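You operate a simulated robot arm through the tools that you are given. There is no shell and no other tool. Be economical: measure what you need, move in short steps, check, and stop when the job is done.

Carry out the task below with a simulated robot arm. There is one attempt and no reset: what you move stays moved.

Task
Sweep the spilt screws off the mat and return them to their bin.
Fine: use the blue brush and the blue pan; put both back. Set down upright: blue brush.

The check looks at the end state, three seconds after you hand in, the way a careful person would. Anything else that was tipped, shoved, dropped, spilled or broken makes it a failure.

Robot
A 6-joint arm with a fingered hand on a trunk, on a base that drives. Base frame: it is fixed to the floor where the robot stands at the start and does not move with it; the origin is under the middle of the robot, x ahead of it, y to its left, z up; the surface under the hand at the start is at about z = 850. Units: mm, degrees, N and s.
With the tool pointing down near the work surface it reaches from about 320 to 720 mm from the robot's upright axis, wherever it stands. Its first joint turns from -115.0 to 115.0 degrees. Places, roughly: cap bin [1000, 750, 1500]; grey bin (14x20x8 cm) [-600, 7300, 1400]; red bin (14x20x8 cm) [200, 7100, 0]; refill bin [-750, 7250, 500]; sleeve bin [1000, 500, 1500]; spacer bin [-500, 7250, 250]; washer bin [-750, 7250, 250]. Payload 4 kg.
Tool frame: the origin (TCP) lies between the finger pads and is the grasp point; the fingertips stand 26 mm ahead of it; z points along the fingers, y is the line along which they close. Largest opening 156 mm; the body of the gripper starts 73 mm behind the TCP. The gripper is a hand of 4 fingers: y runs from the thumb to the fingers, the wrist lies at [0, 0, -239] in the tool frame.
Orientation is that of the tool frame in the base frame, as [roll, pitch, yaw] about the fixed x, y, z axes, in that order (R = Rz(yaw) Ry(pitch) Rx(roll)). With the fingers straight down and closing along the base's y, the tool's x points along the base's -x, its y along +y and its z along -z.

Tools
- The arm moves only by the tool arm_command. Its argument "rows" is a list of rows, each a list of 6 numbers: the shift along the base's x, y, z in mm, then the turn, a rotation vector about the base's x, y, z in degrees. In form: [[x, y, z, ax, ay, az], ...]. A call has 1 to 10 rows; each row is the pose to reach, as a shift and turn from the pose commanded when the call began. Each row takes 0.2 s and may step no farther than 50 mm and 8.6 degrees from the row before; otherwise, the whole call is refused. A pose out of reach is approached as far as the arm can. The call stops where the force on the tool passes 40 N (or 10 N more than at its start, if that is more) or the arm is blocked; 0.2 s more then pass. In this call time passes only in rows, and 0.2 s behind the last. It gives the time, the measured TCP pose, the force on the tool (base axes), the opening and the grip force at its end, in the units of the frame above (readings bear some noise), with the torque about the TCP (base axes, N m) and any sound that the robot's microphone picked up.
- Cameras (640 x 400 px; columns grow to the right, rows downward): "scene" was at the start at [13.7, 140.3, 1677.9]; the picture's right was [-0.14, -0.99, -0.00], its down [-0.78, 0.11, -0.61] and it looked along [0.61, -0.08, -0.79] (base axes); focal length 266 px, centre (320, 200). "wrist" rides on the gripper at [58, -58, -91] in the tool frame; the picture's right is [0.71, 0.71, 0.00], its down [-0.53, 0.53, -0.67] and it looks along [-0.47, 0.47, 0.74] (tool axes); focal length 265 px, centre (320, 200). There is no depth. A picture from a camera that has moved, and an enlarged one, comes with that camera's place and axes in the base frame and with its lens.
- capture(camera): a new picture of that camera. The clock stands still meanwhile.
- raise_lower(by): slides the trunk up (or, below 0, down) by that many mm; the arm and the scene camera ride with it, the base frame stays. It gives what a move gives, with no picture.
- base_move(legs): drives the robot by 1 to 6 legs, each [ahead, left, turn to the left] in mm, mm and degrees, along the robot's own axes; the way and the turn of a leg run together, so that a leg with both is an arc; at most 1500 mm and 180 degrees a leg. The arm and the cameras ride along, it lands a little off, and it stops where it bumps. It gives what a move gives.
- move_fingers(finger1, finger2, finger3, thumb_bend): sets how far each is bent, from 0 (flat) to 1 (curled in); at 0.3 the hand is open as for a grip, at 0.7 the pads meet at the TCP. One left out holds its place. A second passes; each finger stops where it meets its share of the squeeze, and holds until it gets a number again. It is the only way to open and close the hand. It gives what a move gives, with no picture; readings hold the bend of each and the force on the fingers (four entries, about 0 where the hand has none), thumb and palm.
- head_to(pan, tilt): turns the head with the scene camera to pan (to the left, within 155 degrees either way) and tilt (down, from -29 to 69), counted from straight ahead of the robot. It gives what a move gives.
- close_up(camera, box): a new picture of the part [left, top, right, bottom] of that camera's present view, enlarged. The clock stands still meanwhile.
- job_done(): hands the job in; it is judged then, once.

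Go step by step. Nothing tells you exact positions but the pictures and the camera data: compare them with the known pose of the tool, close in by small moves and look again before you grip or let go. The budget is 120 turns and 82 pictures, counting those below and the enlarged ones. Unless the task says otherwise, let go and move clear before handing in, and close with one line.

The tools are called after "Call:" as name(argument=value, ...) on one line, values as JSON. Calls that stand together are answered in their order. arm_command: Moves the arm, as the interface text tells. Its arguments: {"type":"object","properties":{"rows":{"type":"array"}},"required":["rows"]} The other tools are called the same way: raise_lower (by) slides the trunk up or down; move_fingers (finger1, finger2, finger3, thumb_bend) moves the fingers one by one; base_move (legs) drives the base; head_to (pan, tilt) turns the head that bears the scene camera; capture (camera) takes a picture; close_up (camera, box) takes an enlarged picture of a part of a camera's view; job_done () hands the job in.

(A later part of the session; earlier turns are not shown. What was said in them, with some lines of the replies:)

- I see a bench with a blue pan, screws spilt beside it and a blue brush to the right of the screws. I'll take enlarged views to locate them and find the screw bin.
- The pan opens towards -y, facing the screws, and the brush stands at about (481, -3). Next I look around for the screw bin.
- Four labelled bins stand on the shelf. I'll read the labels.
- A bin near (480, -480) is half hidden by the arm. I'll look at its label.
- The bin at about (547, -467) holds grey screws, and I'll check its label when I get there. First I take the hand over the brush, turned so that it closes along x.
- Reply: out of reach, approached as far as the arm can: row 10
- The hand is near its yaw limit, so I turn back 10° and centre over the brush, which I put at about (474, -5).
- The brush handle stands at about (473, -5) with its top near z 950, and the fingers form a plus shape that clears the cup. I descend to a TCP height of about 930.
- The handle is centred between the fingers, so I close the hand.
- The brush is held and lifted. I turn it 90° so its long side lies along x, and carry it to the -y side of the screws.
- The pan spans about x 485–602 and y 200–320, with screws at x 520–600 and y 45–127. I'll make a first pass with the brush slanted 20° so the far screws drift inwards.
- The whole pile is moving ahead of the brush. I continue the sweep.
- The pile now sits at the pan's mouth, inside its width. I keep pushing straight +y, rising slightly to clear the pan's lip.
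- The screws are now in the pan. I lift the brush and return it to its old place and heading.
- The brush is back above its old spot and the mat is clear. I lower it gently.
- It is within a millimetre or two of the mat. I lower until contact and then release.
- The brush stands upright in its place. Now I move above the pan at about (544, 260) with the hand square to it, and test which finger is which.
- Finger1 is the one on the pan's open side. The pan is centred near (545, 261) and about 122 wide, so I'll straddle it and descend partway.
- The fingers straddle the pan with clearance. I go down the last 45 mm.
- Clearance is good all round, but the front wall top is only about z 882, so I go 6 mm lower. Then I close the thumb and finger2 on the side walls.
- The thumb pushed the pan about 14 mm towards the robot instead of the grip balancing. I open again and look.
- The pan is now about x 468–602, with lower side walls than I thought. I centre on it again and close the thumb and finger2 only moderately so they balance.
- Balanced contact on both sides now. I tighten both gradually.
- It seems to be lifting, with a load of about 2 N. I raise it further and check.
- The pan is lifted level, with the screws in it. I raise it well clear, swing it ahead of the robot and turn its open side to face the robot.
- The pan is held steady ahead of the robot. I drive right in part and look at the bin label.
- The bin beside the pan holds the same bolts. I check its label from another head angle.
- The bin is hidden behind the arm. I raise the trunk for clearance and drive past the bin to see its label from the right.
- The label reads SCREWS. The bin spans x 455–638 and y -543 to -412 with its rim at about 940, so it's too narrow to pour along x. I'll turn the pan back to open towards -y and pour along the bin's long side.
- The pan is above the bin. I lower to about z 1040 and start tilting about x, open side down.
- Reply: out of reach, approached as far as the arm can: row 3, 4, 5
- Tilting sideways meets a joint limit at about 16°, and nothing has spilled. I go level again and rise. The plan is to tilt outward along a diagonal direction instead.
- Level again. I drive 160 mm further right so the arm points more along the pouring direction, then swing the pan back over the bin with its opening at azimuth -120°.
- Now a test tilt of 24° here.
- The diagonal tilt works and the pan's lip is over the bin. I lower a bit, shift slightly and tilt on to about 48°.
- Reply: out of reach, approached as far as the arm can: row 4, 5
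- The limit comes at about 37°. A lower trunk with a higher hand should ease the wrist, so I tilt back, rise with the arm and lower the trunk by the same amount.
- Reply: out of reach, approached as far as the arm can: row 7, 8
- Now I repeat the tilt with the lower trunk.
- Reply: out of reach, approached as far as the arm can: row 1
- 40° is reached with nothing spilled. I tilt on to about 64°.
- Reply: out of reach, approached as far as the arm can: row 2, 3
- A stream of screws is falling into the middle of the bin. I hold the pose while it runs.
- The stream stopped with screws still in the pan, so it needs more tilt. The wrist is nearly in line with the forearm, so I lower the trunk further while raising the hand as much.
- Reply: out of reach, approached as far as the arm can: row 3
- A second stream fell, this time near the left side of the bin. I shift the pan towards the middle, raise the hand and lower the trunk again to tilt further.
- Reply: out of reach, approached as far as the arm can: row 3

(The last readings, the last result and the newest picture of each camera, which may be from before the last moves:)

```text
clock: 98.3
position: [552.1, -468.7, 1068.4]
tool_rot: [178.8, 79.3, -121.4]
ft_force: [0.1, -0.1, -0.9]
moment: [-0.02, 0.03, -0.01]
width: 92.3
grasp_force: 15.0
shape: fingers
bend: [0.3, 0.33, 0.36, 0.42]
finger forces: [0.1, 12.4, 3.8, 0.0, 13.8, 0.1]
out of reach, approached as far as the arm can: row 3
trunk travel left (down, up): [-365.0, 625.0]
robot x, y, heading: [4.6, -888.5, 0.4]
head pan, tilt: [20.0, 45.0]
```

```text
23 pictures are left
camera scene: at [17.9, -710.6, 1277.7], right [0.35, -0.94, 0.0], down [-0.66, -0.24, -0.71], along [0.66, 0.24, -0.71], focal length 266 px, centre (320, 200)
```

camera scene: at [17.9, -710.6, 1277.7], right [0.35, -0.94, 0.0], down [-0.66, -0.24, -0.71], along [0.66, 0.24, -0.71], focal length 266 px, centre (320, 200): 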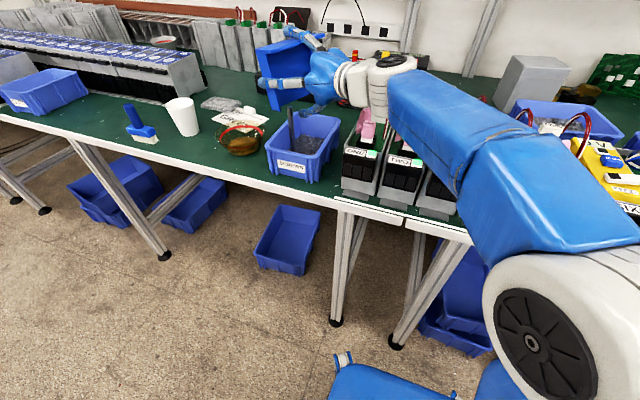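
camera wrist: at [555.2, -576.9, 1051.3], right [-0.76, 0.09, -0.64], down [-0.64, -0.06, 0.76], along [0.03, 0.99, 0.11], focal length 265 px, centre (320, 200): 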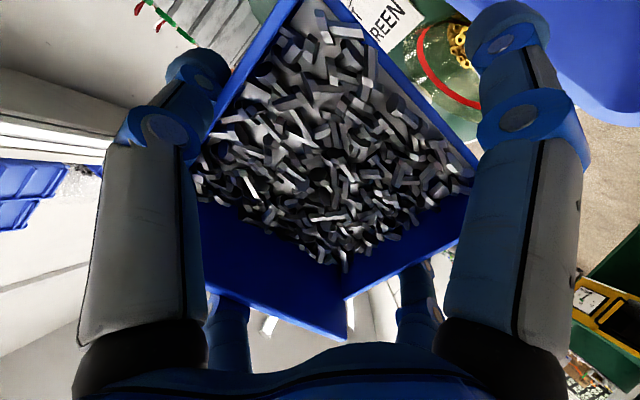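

At 79° a stream is falling and the pan looks mostly empty. I wait and check.

Call:
arm_command(rows=[[0, 0, 0, 0, 0, 0], [0, 0, 0, 0, 0, 0], [0, 0, 0, 0, 0, 0], [0, 0, 0, 0, 0, 0], [0, 0, 0, 0, 0, 0], [0, 0, 0, 0, 0, 0], [0, 0, 0, 0, 0, 0], [0, 0, 0, 0, 0, 0], [0, 0, 0, 0, 0, 0], [0, 0, 0, 0, 0, 0]])

Call:
capture(camera="wrist")

Call:
close_up(camera="scene", box=[210, 20, 370, 200])

```text
clock: 100.5
position: [553.1, -468.4, 1069.0]
tool_rot: [178.8, 79.2, -121.3]
ft_force: [0.1, -0.9, -0.4]
moment: [-0.03, -0.04, -0.03]
width: 92.5
grasp_force: 15.5
shape: fingers
bend: [0.3, 0.33, 0.36, 0.42]
finger forces: [0.0, 12.4, 3.8, 0.0, 13.8, 0.0]
trunk travel left (down, up): [-365.0, 625.0]
robot x, y, heading: [0.2, -889.6, 0.3]
head pan, tilt: [20.0, 45.0]
```

```text
22 pictures are left
camera wrist: at [552.1, -586.0, 1029.2], right [-0.68, 0.24, -0.69], down [-0.73, -0.22, 0.64], along [0.0, 0.95, 0.33], focal length 265 px, centre (320, 200)
```

wrist: 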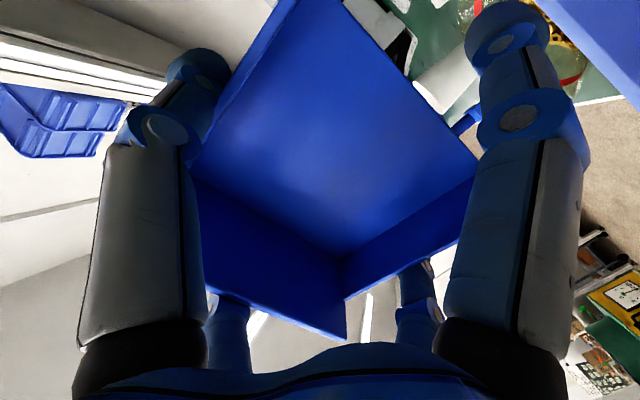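

```text
2.22 times, centred on (290, 110) of scene
camera zoom: at [17.8, -710.6, 1277.7], right [0.35, -0.94, 0.0], down [-0.66, -0.24, -0.71], along [0.66, 0.24, -0.71], focal length 592 px, centre (387, 400)
```

zoom: 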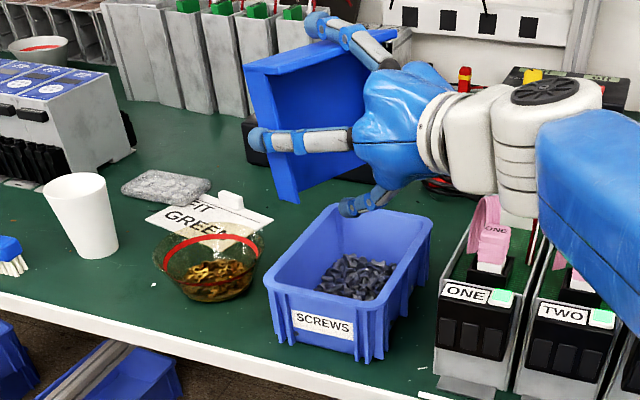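

The pan is empty and all the screws went into the bin, with nothing on the mat. Now I tilt back in stages while raising the trunk.

Call:
arm_command(rows=[[0, 0, 0, -6.9, 4, 0], [0, 0, 5, -13.8, 8, 0]])

Call:
raise_lower(by=200)

Call:
arm_command(rows=[[0, 0, -30, -3, 1.7, 0], [0, 0, -60, -6, 3.5, 0], [0, 0, -90, -12, 7, 0], [0, 0, -120, -18, 10.5, 0]])

Call:
raise_lower(by=210)

Call:
arm_command(rows=[[0, 0, -30, -6, 3.5, 0], [0, 0, -60, -12, 7, 0], [0, 0, -90, -18, 10.5, 0], [0, 0, -120, -24, 14, 0]])

```text
clock: 101.1
position: [552.6, -468.1, 1074.4]
tool_rot: [179.5, 63.2, -120.6]
ft_force: [0.6, 0.3, -0.4]
moment: [-0.03, 0.0, 0.0]
width: 92.4
grasp_force: 14.8
shape: fingers
bend: [0.3, 0.33, 0.36, 0.42]
finger forces: [0.0, 12.4, 3.7, 0.0, 13.5, 0.0]
trunk travel left (down, up): [-365.0, 625.0]
robot x, y, heading: [0.6, -889.5, 0.2]
head pan, tilt: [20.0, 45.0]
```

```text
clock: 103.3
position: [553.2, -469.1, 1273.8]
tool_rot: [179.6, 63.3, -120.6]
ft_force: [0.0, 0.3, -1.2]
moment: [0.01, -0.03, -0.02]
width: 92.2
grasp_force: 15.0
shape: fingers
bend: [0.3, 0.33, 0.36, 0.42]
finger forces: [0.0, 12.3, 3.7, 0.1, 13.5, 0.0]
trunk travel left (down, up): [-565.0, 425.0]
robot x, y, heading: [1.0, -889.3, 0.1]
head pan, tilt: [20.0, 45.0]
```

```text
clock: 104.3
position: [552.4, -469.1, 1152.8]
tool_rot: [179.8, 42.3, -120.5]
ft_force: [0.5, 0.1, -0.6]
moment: [-0.03, 0.02, -0.02]
width: 92.2
grasp_force: 15.0
shape: fingers
bend: [0.3, 0.33, 0.36, 0.42]
finger forces: [0.1, 12.3, 3.7, 0.0, 13.5, 0.0]
trunk travel left (down, up): [-565.0, 425.0]
robot x, y, heading: [1.9, -890.8, 0.1]
head pan, tilt: [20.0, 45.0]
```

```text
clock: 106.5
position: [552.6, -468.9, 1365.0]
tool_rot: [179.7, 42.4, -120.5]
ft_force: [1.2, 0.4, -0.2]
moment: [-0.04, 0.01, 0.02]
width: 92.5
grasp_force: 14.8
shape: fingers
bend: [0.3, 0.33, 0.36, 0.42]
finger forces: [0.0, 12.3, 3.7, 0.1, 13.5, 0.0]
trunk travel left (down, up): [-775.0, 215.0]
robot x, y, heading: [1.5, -891.2, 0.3]
head pan, tilt: [20.0, 45.0]
```

```text
clock: 107.5
position: [554.0, -466.9, 1240.7]
tool_rot: [179.8, 14.3, -120.5]
ft_force: [-0.1, 0.4, -0.2]
moment: [-0.03, 0.03, -0.03]
width: 92.3
grasp_force: 14.7
shape: fingers
bend: [0.3, 0.33, 0.36, 0.42]
finger forces: [0.1, 12.2, 3.9, 0.1, 13.4, 0.0]
trunk travel left (down, up): [-775.0, 215.0]
robot x, y, heading: [3.5, -892.3, 0.3]
head pan, tilt: [20.0, 45.0]
```

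Now I level the pan fully and bring it to the carry pose, then drive back to the start place.

Call:
arm_command(rows=[[0, 0, -15, -6.2, 3.6, 0], [0, 0, -40, -12.4, 7.15, 0], [0, 0, -70, -12.4, 7.15, 0], [0, 0, -110, -12.4, 7.15, 0]])

Call:
arm_command(rows=[[0, -23, 0, 0, 0, 4.3], [0, -46, 0, 0, 0, 8.6], [0, -69, 0, 0, 0, 13], [0, -92, 0, 0, 0, 17.3], [0, -115, 0, 0, 0, 21.6], [0, -138, 0, 0, 0, 26], [0, -160, 0, 0, 0, 30.3]])

Call:
base_move(legs=[[0, 300, 0], [0, 300, 0], [0, 290, 0]])

Call:
head_to(pan=0, tilt=55)

Call:
capture(camera="scene")

```text
clock: 108.5
position: [555.6, -466.5, 1131.5]
tool_rot: [-180.0, 0.2, -120.3]
ft_force: [-0.3, -0.4, -1.1]
moment: [-0.07, 0.06, 0.0]
width: 92.3
grasp_force: 14.6
shape: fingers
bend: [0.3, 0.33, 0.36, 0.42]
finger forces: [0.0, 12.3, 4.0, 0.1, 13.5, 0.1]
out of reach, approached as far as the arm can: row 2, 3
trunk travel left (down, up): [-775.0, 215.0]
robot x, y, heading: [1.6, -890.8, 0.2]
head pan, tilt: [20.0, 45.0]
```

```text
clock: 110.1
position: [552.2, -629.4, 1133.7]
tool_rot: [180.0, 0.4, -90.0]
ft_force: [-0.3, -1.1, -0.4]
moment: [-0.03, -0.01, -0.03]
width: 92.2
grasp_force: 15.1
shape: fingers
bend: [0.3, 0.33, 0.36, 0.42]
finger forces: [0.0, 12.3, 3.8, 0.0, 13.4, 0.0]
trunk travel left (down, up): [-775.0, 215.0]
robot x, y, heading: [0.4, -888.3, 0.6]
head pan, tilt: [20.0, 45.0]
```

```text
clock: 122.5
position: [541.4, 274.2, 1134.4]
tool_rot: [179.9, 0.3, -89.5]
ft_force: [-0.6, 0.6, -0.6]
moment: [-0.02, 0.02, 0.02]
width: 92.1
grasp_force: 14.6
shape: fingers
bend: [0.3, 0.33, 0.36, 0.43]
finger forces: [0.1, 12.3, 3.4, 0.0, 13.4, 0.0]
trunk travel left (down, up): [-775.0, 215.0]
robot x, y, heading: [-6.3, 9.7, 0.8]
head pan, tilt: [20.0, 45.0]
```

```text
clock: 123.3
position: [541.0, 276.0, 1135.0]
tool_rot: [179.8, 0.2, -89.5]
ft_force: [0.6, -0.4, -0.1]
moment: [-0.02, -0.01, -0.05]
width: 91.9
grasp_force: 14.6
shape: fingers
bend: [0.3, 0.33, 0.36, 0.43]
finger forces: [0.1, 12.3, 3.4, 0.0, 13.4, 0.0]
trunk travel left (down, up): [-775.0, 215.0]
robot x, y, heading: [-5.9, 11.5, 1.2]
head pan, tilt: [0.0, 55.0]
```

```text
20 pictures are left
camera scene: at [2.9, 161.5, 1674.3], right [0.02, -1.0, 0.0], down [-0.82, -0.01, -0.57], along [0.57, 0.01, -0.82], focal length 266 px, centre (320, 200)
```

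scene: 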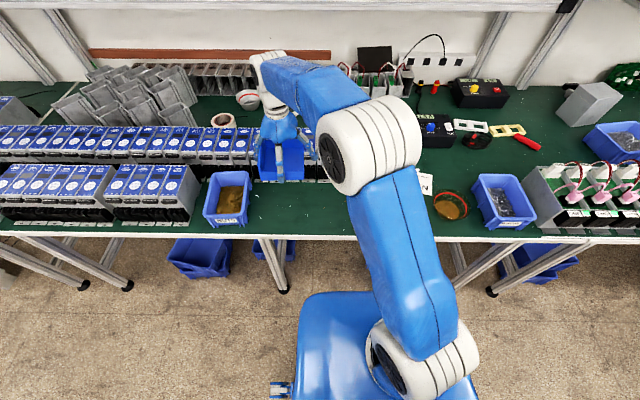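

Back at the start. I align over the pan's original spot at TCP (557, 261) and go down partway.

Call:
arm_command(rows=[[8, -7, -10, 0, 0, -0.5], [16, -14, -20, 0, 0, -0.5], [16, -14, -60, 0, 0, -0.5], [16, -14, -100, 0, 0, -0.5], [16, -14, -140, 0, 0, -0.5], [16, -14, -180, 0, 0, -0.5], [16, -14, -210, 0, 0, -0.5]])

Call:
close_up(camera="scene", box=[200, 120, 400, 245])

```text
clock: 124.9
position: [558.2, 258.3, 925.3]
tool_rot: [179.9, 0.4, -90.0]
ft_force: [-0.5, -0.3, -0.6]
moment: [-0.04, -0.01, 0.0]
width: 92.1
grasp_force: 14.4
shape: fingers
bend: [0.3, 0.33, 0.36, 0.43]
finger forces: [0.0, 12.4, 3.4, 0.0, 13.3, 0.0]
trunk travel left (down, up): [-775.0, 215.0]
robot x, y, heading: [-8.4, 12.5, 0.9]
head pan, tilt: [0.0, 55.0]
```

```text
3.20 times, centred on (300, 182) of scene
camera zoom: at [3.4, 161.5, 1674.4], right [0.02, -1.0, 0.0], down [-0.82, -0.01, -0.57], along [0.57, 0.01, -0.82], focal length 853 px, centre (384, 256)
```

zoom: 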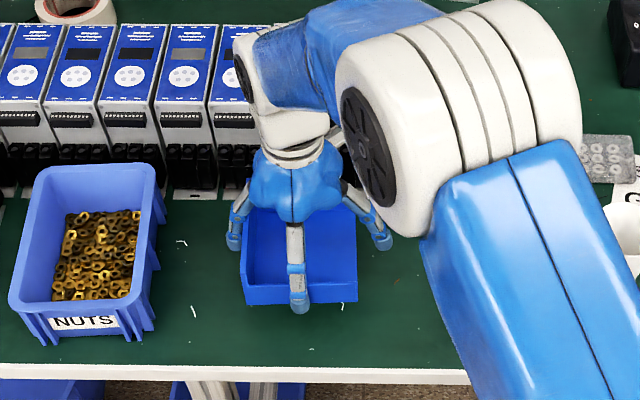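

On line with the old spot. I lower the last stretch slowly.

Call:
arm_command(rows=[[0, 1, -15, 0, 0, 0], [0, 2, -30, 0, 0, 0], [0, 2, -38, 0, 0, 0], [0, 2, -41, 0, 0, 0], [0, 2, -43, 0, 0, 0], [0, 2, -44, 0, 0, 0]])

Call:
close_up(camera="scene", box=[240, 160, 340, 235])

```text
clock: 126.3
position: [557.9, 262.9, 881.4]
tool_rot: [-179.7, 0.4, -89.9]
ft_force: [-0.4, 0.1, 10.6]
moment: [0.0, -0.67, 0.02]
width: 92.3
grasp_force: 14.8
shape: fingers
bend: [0.3, 0.33, 0.36, 0.43]
finger forces: [0.0, 12.7, 4.5, 0.1, 13.6, 0.0]
trunk travel left (down, up): [-775.0, 215.0]
robot x, y, heading: [-8.0, 8.4, 0.7]
head pan, tilt: [0.0, 55.0]
```

```text
5.33 times, centred on (290, 198) of scene
camera zoom: at [1.2, 160.6, 1674.6], right [0.02, -1.0, 0.0], down [-0.82, -0.01, -0.57], along [0.57, 0.01, -0.82], focal length 1422 px, centre (480, 213)
```

zoom: 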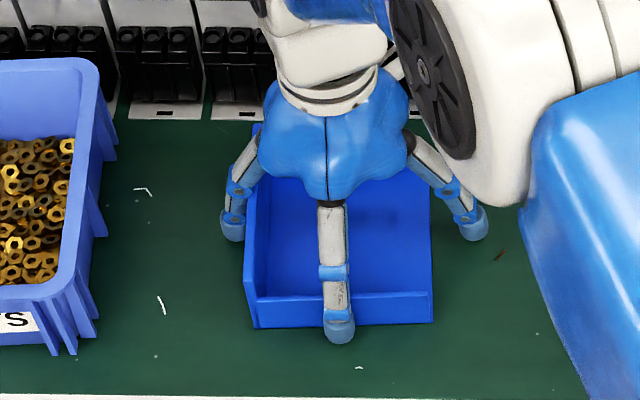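

The pan sits within about 2 mm of its original place, judged by the marks on the mat. I unload slightly, release and rise.

Call:
arm_command(rows=[[0, 0, 1, 0, 0, 0]])

Call:
move_fingers(finger1=0.28, finger2=0.25, finger3=0.28, thumb_bend=0.28)

Call:
arm_command(rows=[[0, 0, 20, 0, 0, 0], [0, 0, 50, 0, 0, 0], [0, 0, 90, 0, 0, 0], [0, 0, 130, 0, 0, 0], [0, 0, 170, 0, 0, 0], [-5, -10, 210, 0, 0, 0], [-10, -20, 250, 0, 0, 0]])

Call:
capture(camera="wrist")

Call:
close_up(camera="scene", box=[200, 120, 400, 245])

```text
clock: 126.7
position: [557.6, 262.5, 881.9]
tool_rot: [-179.9, 0.3, -90.0]
ft_force: [-0.1, 1.2, 10.4]
moment: [0.01, -0.68, 0.04]
width: 92.3
grasp_force: 15.6
shape: fingers
bend: [0.3, 0.33, 0.36, 0.43]
finger forces: [0.1, 11.6, 4.5, 0.0, 14.4, 0.1]
trunk travel left (down, up): [-775.0, 215.0]
robot x, y, heading: [-8.2, 7.4, 1.2]
head pan, tilt: [0.0, 55.0]
```

```text
clock: 127.7
position: [556.1, 261.0, 880.0]
tool_rot: [180.0, 0.4, -89.9]
ft_force: [0.0, 0.9, 0.3]
moment: [-0.02, -0.01, 0.03]
width: 109.7
grasp_force: 0.0
shape: fingers
bend: [0.28, 0.25, 0.28, 0.28]
finger forces: [0.1, 0.1, 0.0, 0.0, 0.0, 0.0]
trunk travel left (down, up): [-775.0, 215.0]
robot x, y, heading: [-6.6, 7.6, 1.0]
head pan, tilt: [0.0, 55.0]
```

```text
clock: 129.3
position: [546.7, 242.3, 1133.3]
tool_rot: [180.0, 0.2, -90.0]
ft_force: [-0.6, -0.3, 0.2]
moment: [0.0, 0.0, -0.01]
width: 109.6
grasp_force: 0.0
shape: fingers
bend: [0.28, 0.25, 0.28, 0.28]
finger forces: [0.1, 0.0, 0.0, 0.0, 0.1, 0.0]
trunk travel left (down, up): [-775.0, 215.0]
robot x, y, heading: [-10.5, 12.1, 0.9]
head pan, tilt: [0.0, 55.0]
```

```text
17 pictures are left
camera wrist: at [604.7, 182.9, 1225.1], right [-0.71, -0.71, 0.0], down [-0.53, 0.52, 0.67], along [-0.47, 0.48, -0.74], focal length 265 px, centre (320, 200)
```

wrist: 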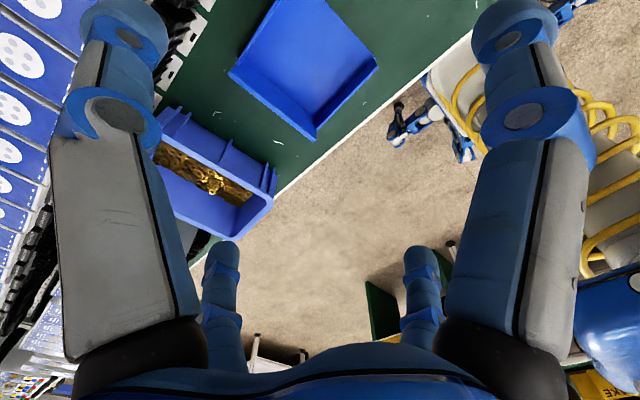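

```text
3.20 times, centred on (300, 182) of scene
camera zoom: at [2.4, 161.0, 1674.3], right [0.02, -1.0, 0.0], down [-0.82, -0.01, -0.57], along [0.57, 0.01, -0.82], focal length 853 px, centre (384, 256)
```

zoom: 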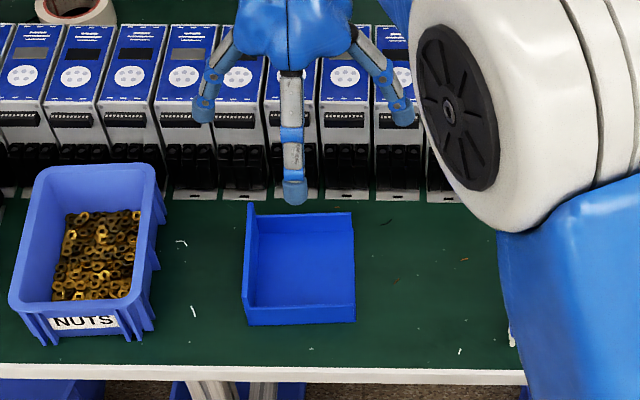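

The pan is empty and back in place. A last look at the brush, the mat and the screw bin.

Call:
head_to(pan=-45, tilt=45)

Call:
capture(camera="scene")

Call:
arm_command(rows=[[-15, 10, 10, 0, 0, -8], [-30, 20, 20, 0, 0, -16], [-45, 30, 30, 0, 0, -24], [-60, 40, 40, 0, 0, -32], [-75, 50, 50, 0, 0, -40], [-85, 60, 60, 0, 0, -48]])

Call:
capture(camera="wrist")

```text
clock: 130.4
position: [547.0, 242.4, 1131.7]
tool_rot: [179.9, 0.2, -90.0]
ft_force: [-0.4, 0.9, -0.5]
moment: [-0.04, -0.01, -0.04]
width: 109.8
grasp_force: 0.0
shape: fingers
bend: [0.28, 0.25, 0.28, 0.28]
finger forces: [0.0, 0.1, 0.0, 0.0, 0.1, 0.0]
trunk travel left (down, up): [-775.0, 215.0]
robot x, y, heading: [-8.4, 11.0, 0.9]
head pan, tilt: [-45.0, 45.0]
```

```text
15 pictures are left
camera scene: at [-9.9, 103.9, 1687.7], right [-0.7, -0.72, 0.0], down [-0.51, 0.49, -0.71], along [0.51, -0.49, -0.71], focal length 266 px, centre (320, 200)
```

scene: 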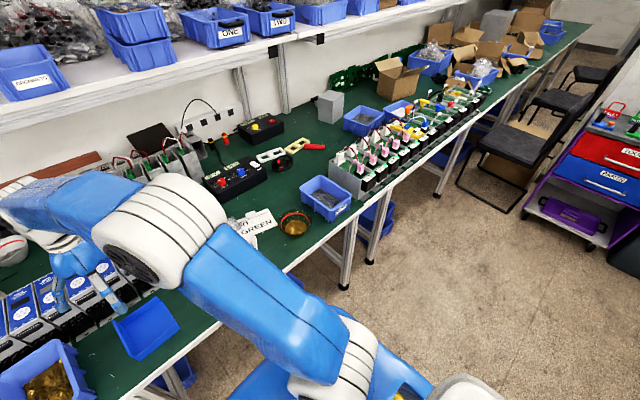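

```text
clock: 131.8
position: [460.8, 302.7, 1192.2]
tool_rot: [179.9, 0.4, -138.1]
ft_force: [-0.4, 0.7, 0.1]
moment: [-0.02, -0.03, -0.01]
width: 109.7
grasp_force: 0.1
shape: fingers
bend: [0.28, 0.25, 0.28, 0.28]
finger forces: [0.0, 0.0, 0.1, 0.1, 0.0, 0.0]
trunk travel left (down, up): [-775.0, 215.0]
robot x, y, heading: [-6.5, 9.2, 0.8]
head pan, tilt: [-45.0, 45.0]
```

```text
14 pictures are left
camera wrist: at [455.4, 219.1, 1282.8], right [-1.0, 0.05, 0.0], down [0.04, 0.74, 0.67], along [0.04, 0.67, -0.74], focal length 265 px, centre (320, 200)
```

wrist: 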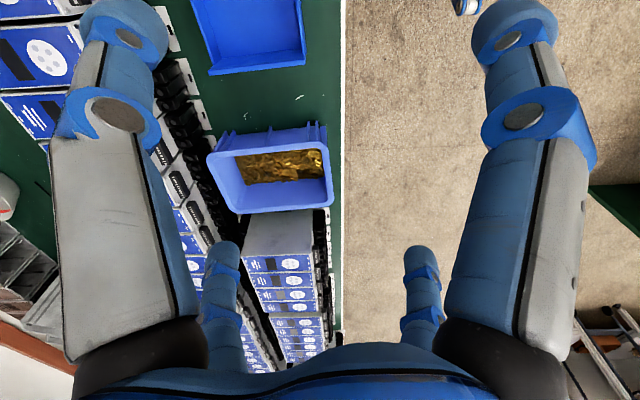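

Call:
close_up(camera="scene", box=[200, 130, 420, 260])

Call:
head_to(pan=-5, tilt=55)

Call:
capture(camera="scene")

```text
2.91 times, centred on (310, 195) of scene
camera zoom: at [-11.3, 103.9, 1687.7], right [-0.7, -0.72, 0.0], down [-0.51, 0.49, -0.71], along [0.51, -0.49, -0.71], focal length 775 px, centre (349, 214)
```

zoom: 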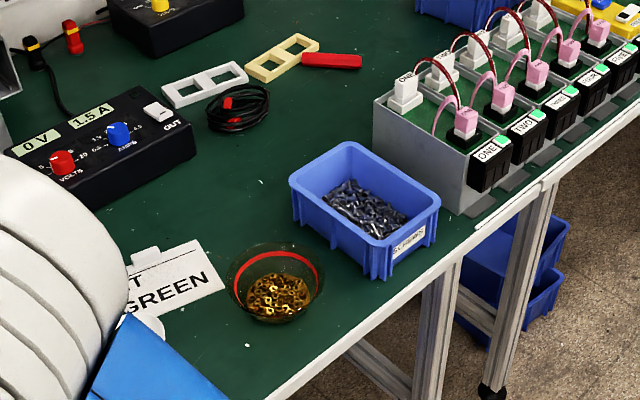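

```text
clock: 132.9
position: [461.0, 301.2, 1191.1]
tool_rot: [179.9, 0.4, -138.0]
ft_force: [0.0, 0.4, 0.7]
moment: [0.02, 0.01, 0.0]
width: 109.8
grasp_force: 0.0
shape: fingers
bend: [0.28, 0.25, 0.28, 0.28]
finger forces: [0.1, 0.1, 0.0, 0.0, 0.0, 0.0]
trunk travel left (down, up): [-775.0, 215.0]
robot x, y, heading: [-5.8, 13.3, 0.6]
head pan, tilt: [-5.0, 55.0]
```

```text
12 pictures are left
camera scene: at [3.4, 154.6, 1674.4], right [-0.07, -1.0, 0.0], down [-0.82, 0.06, -0.57], along [0.57, -0.04, -0.82], focal length 266 px, centre (320, 200)
```

scene: 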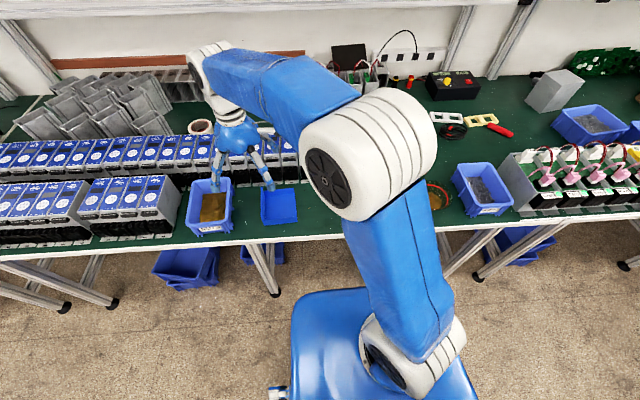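

The screw bin is tidy, no screws are left on the mat, and the pan is back. The brush is hidden behind the arm now, but it was upright in its place in the pictures taken while pouring, so I hand in.

Call:
job_done()

```text
The job is handed in.
```

The spilt screws are off the mat and in the SCREWS bin, the blue brush was set back upright on its spot, and the blue pan is back within about 2 mm of its place.
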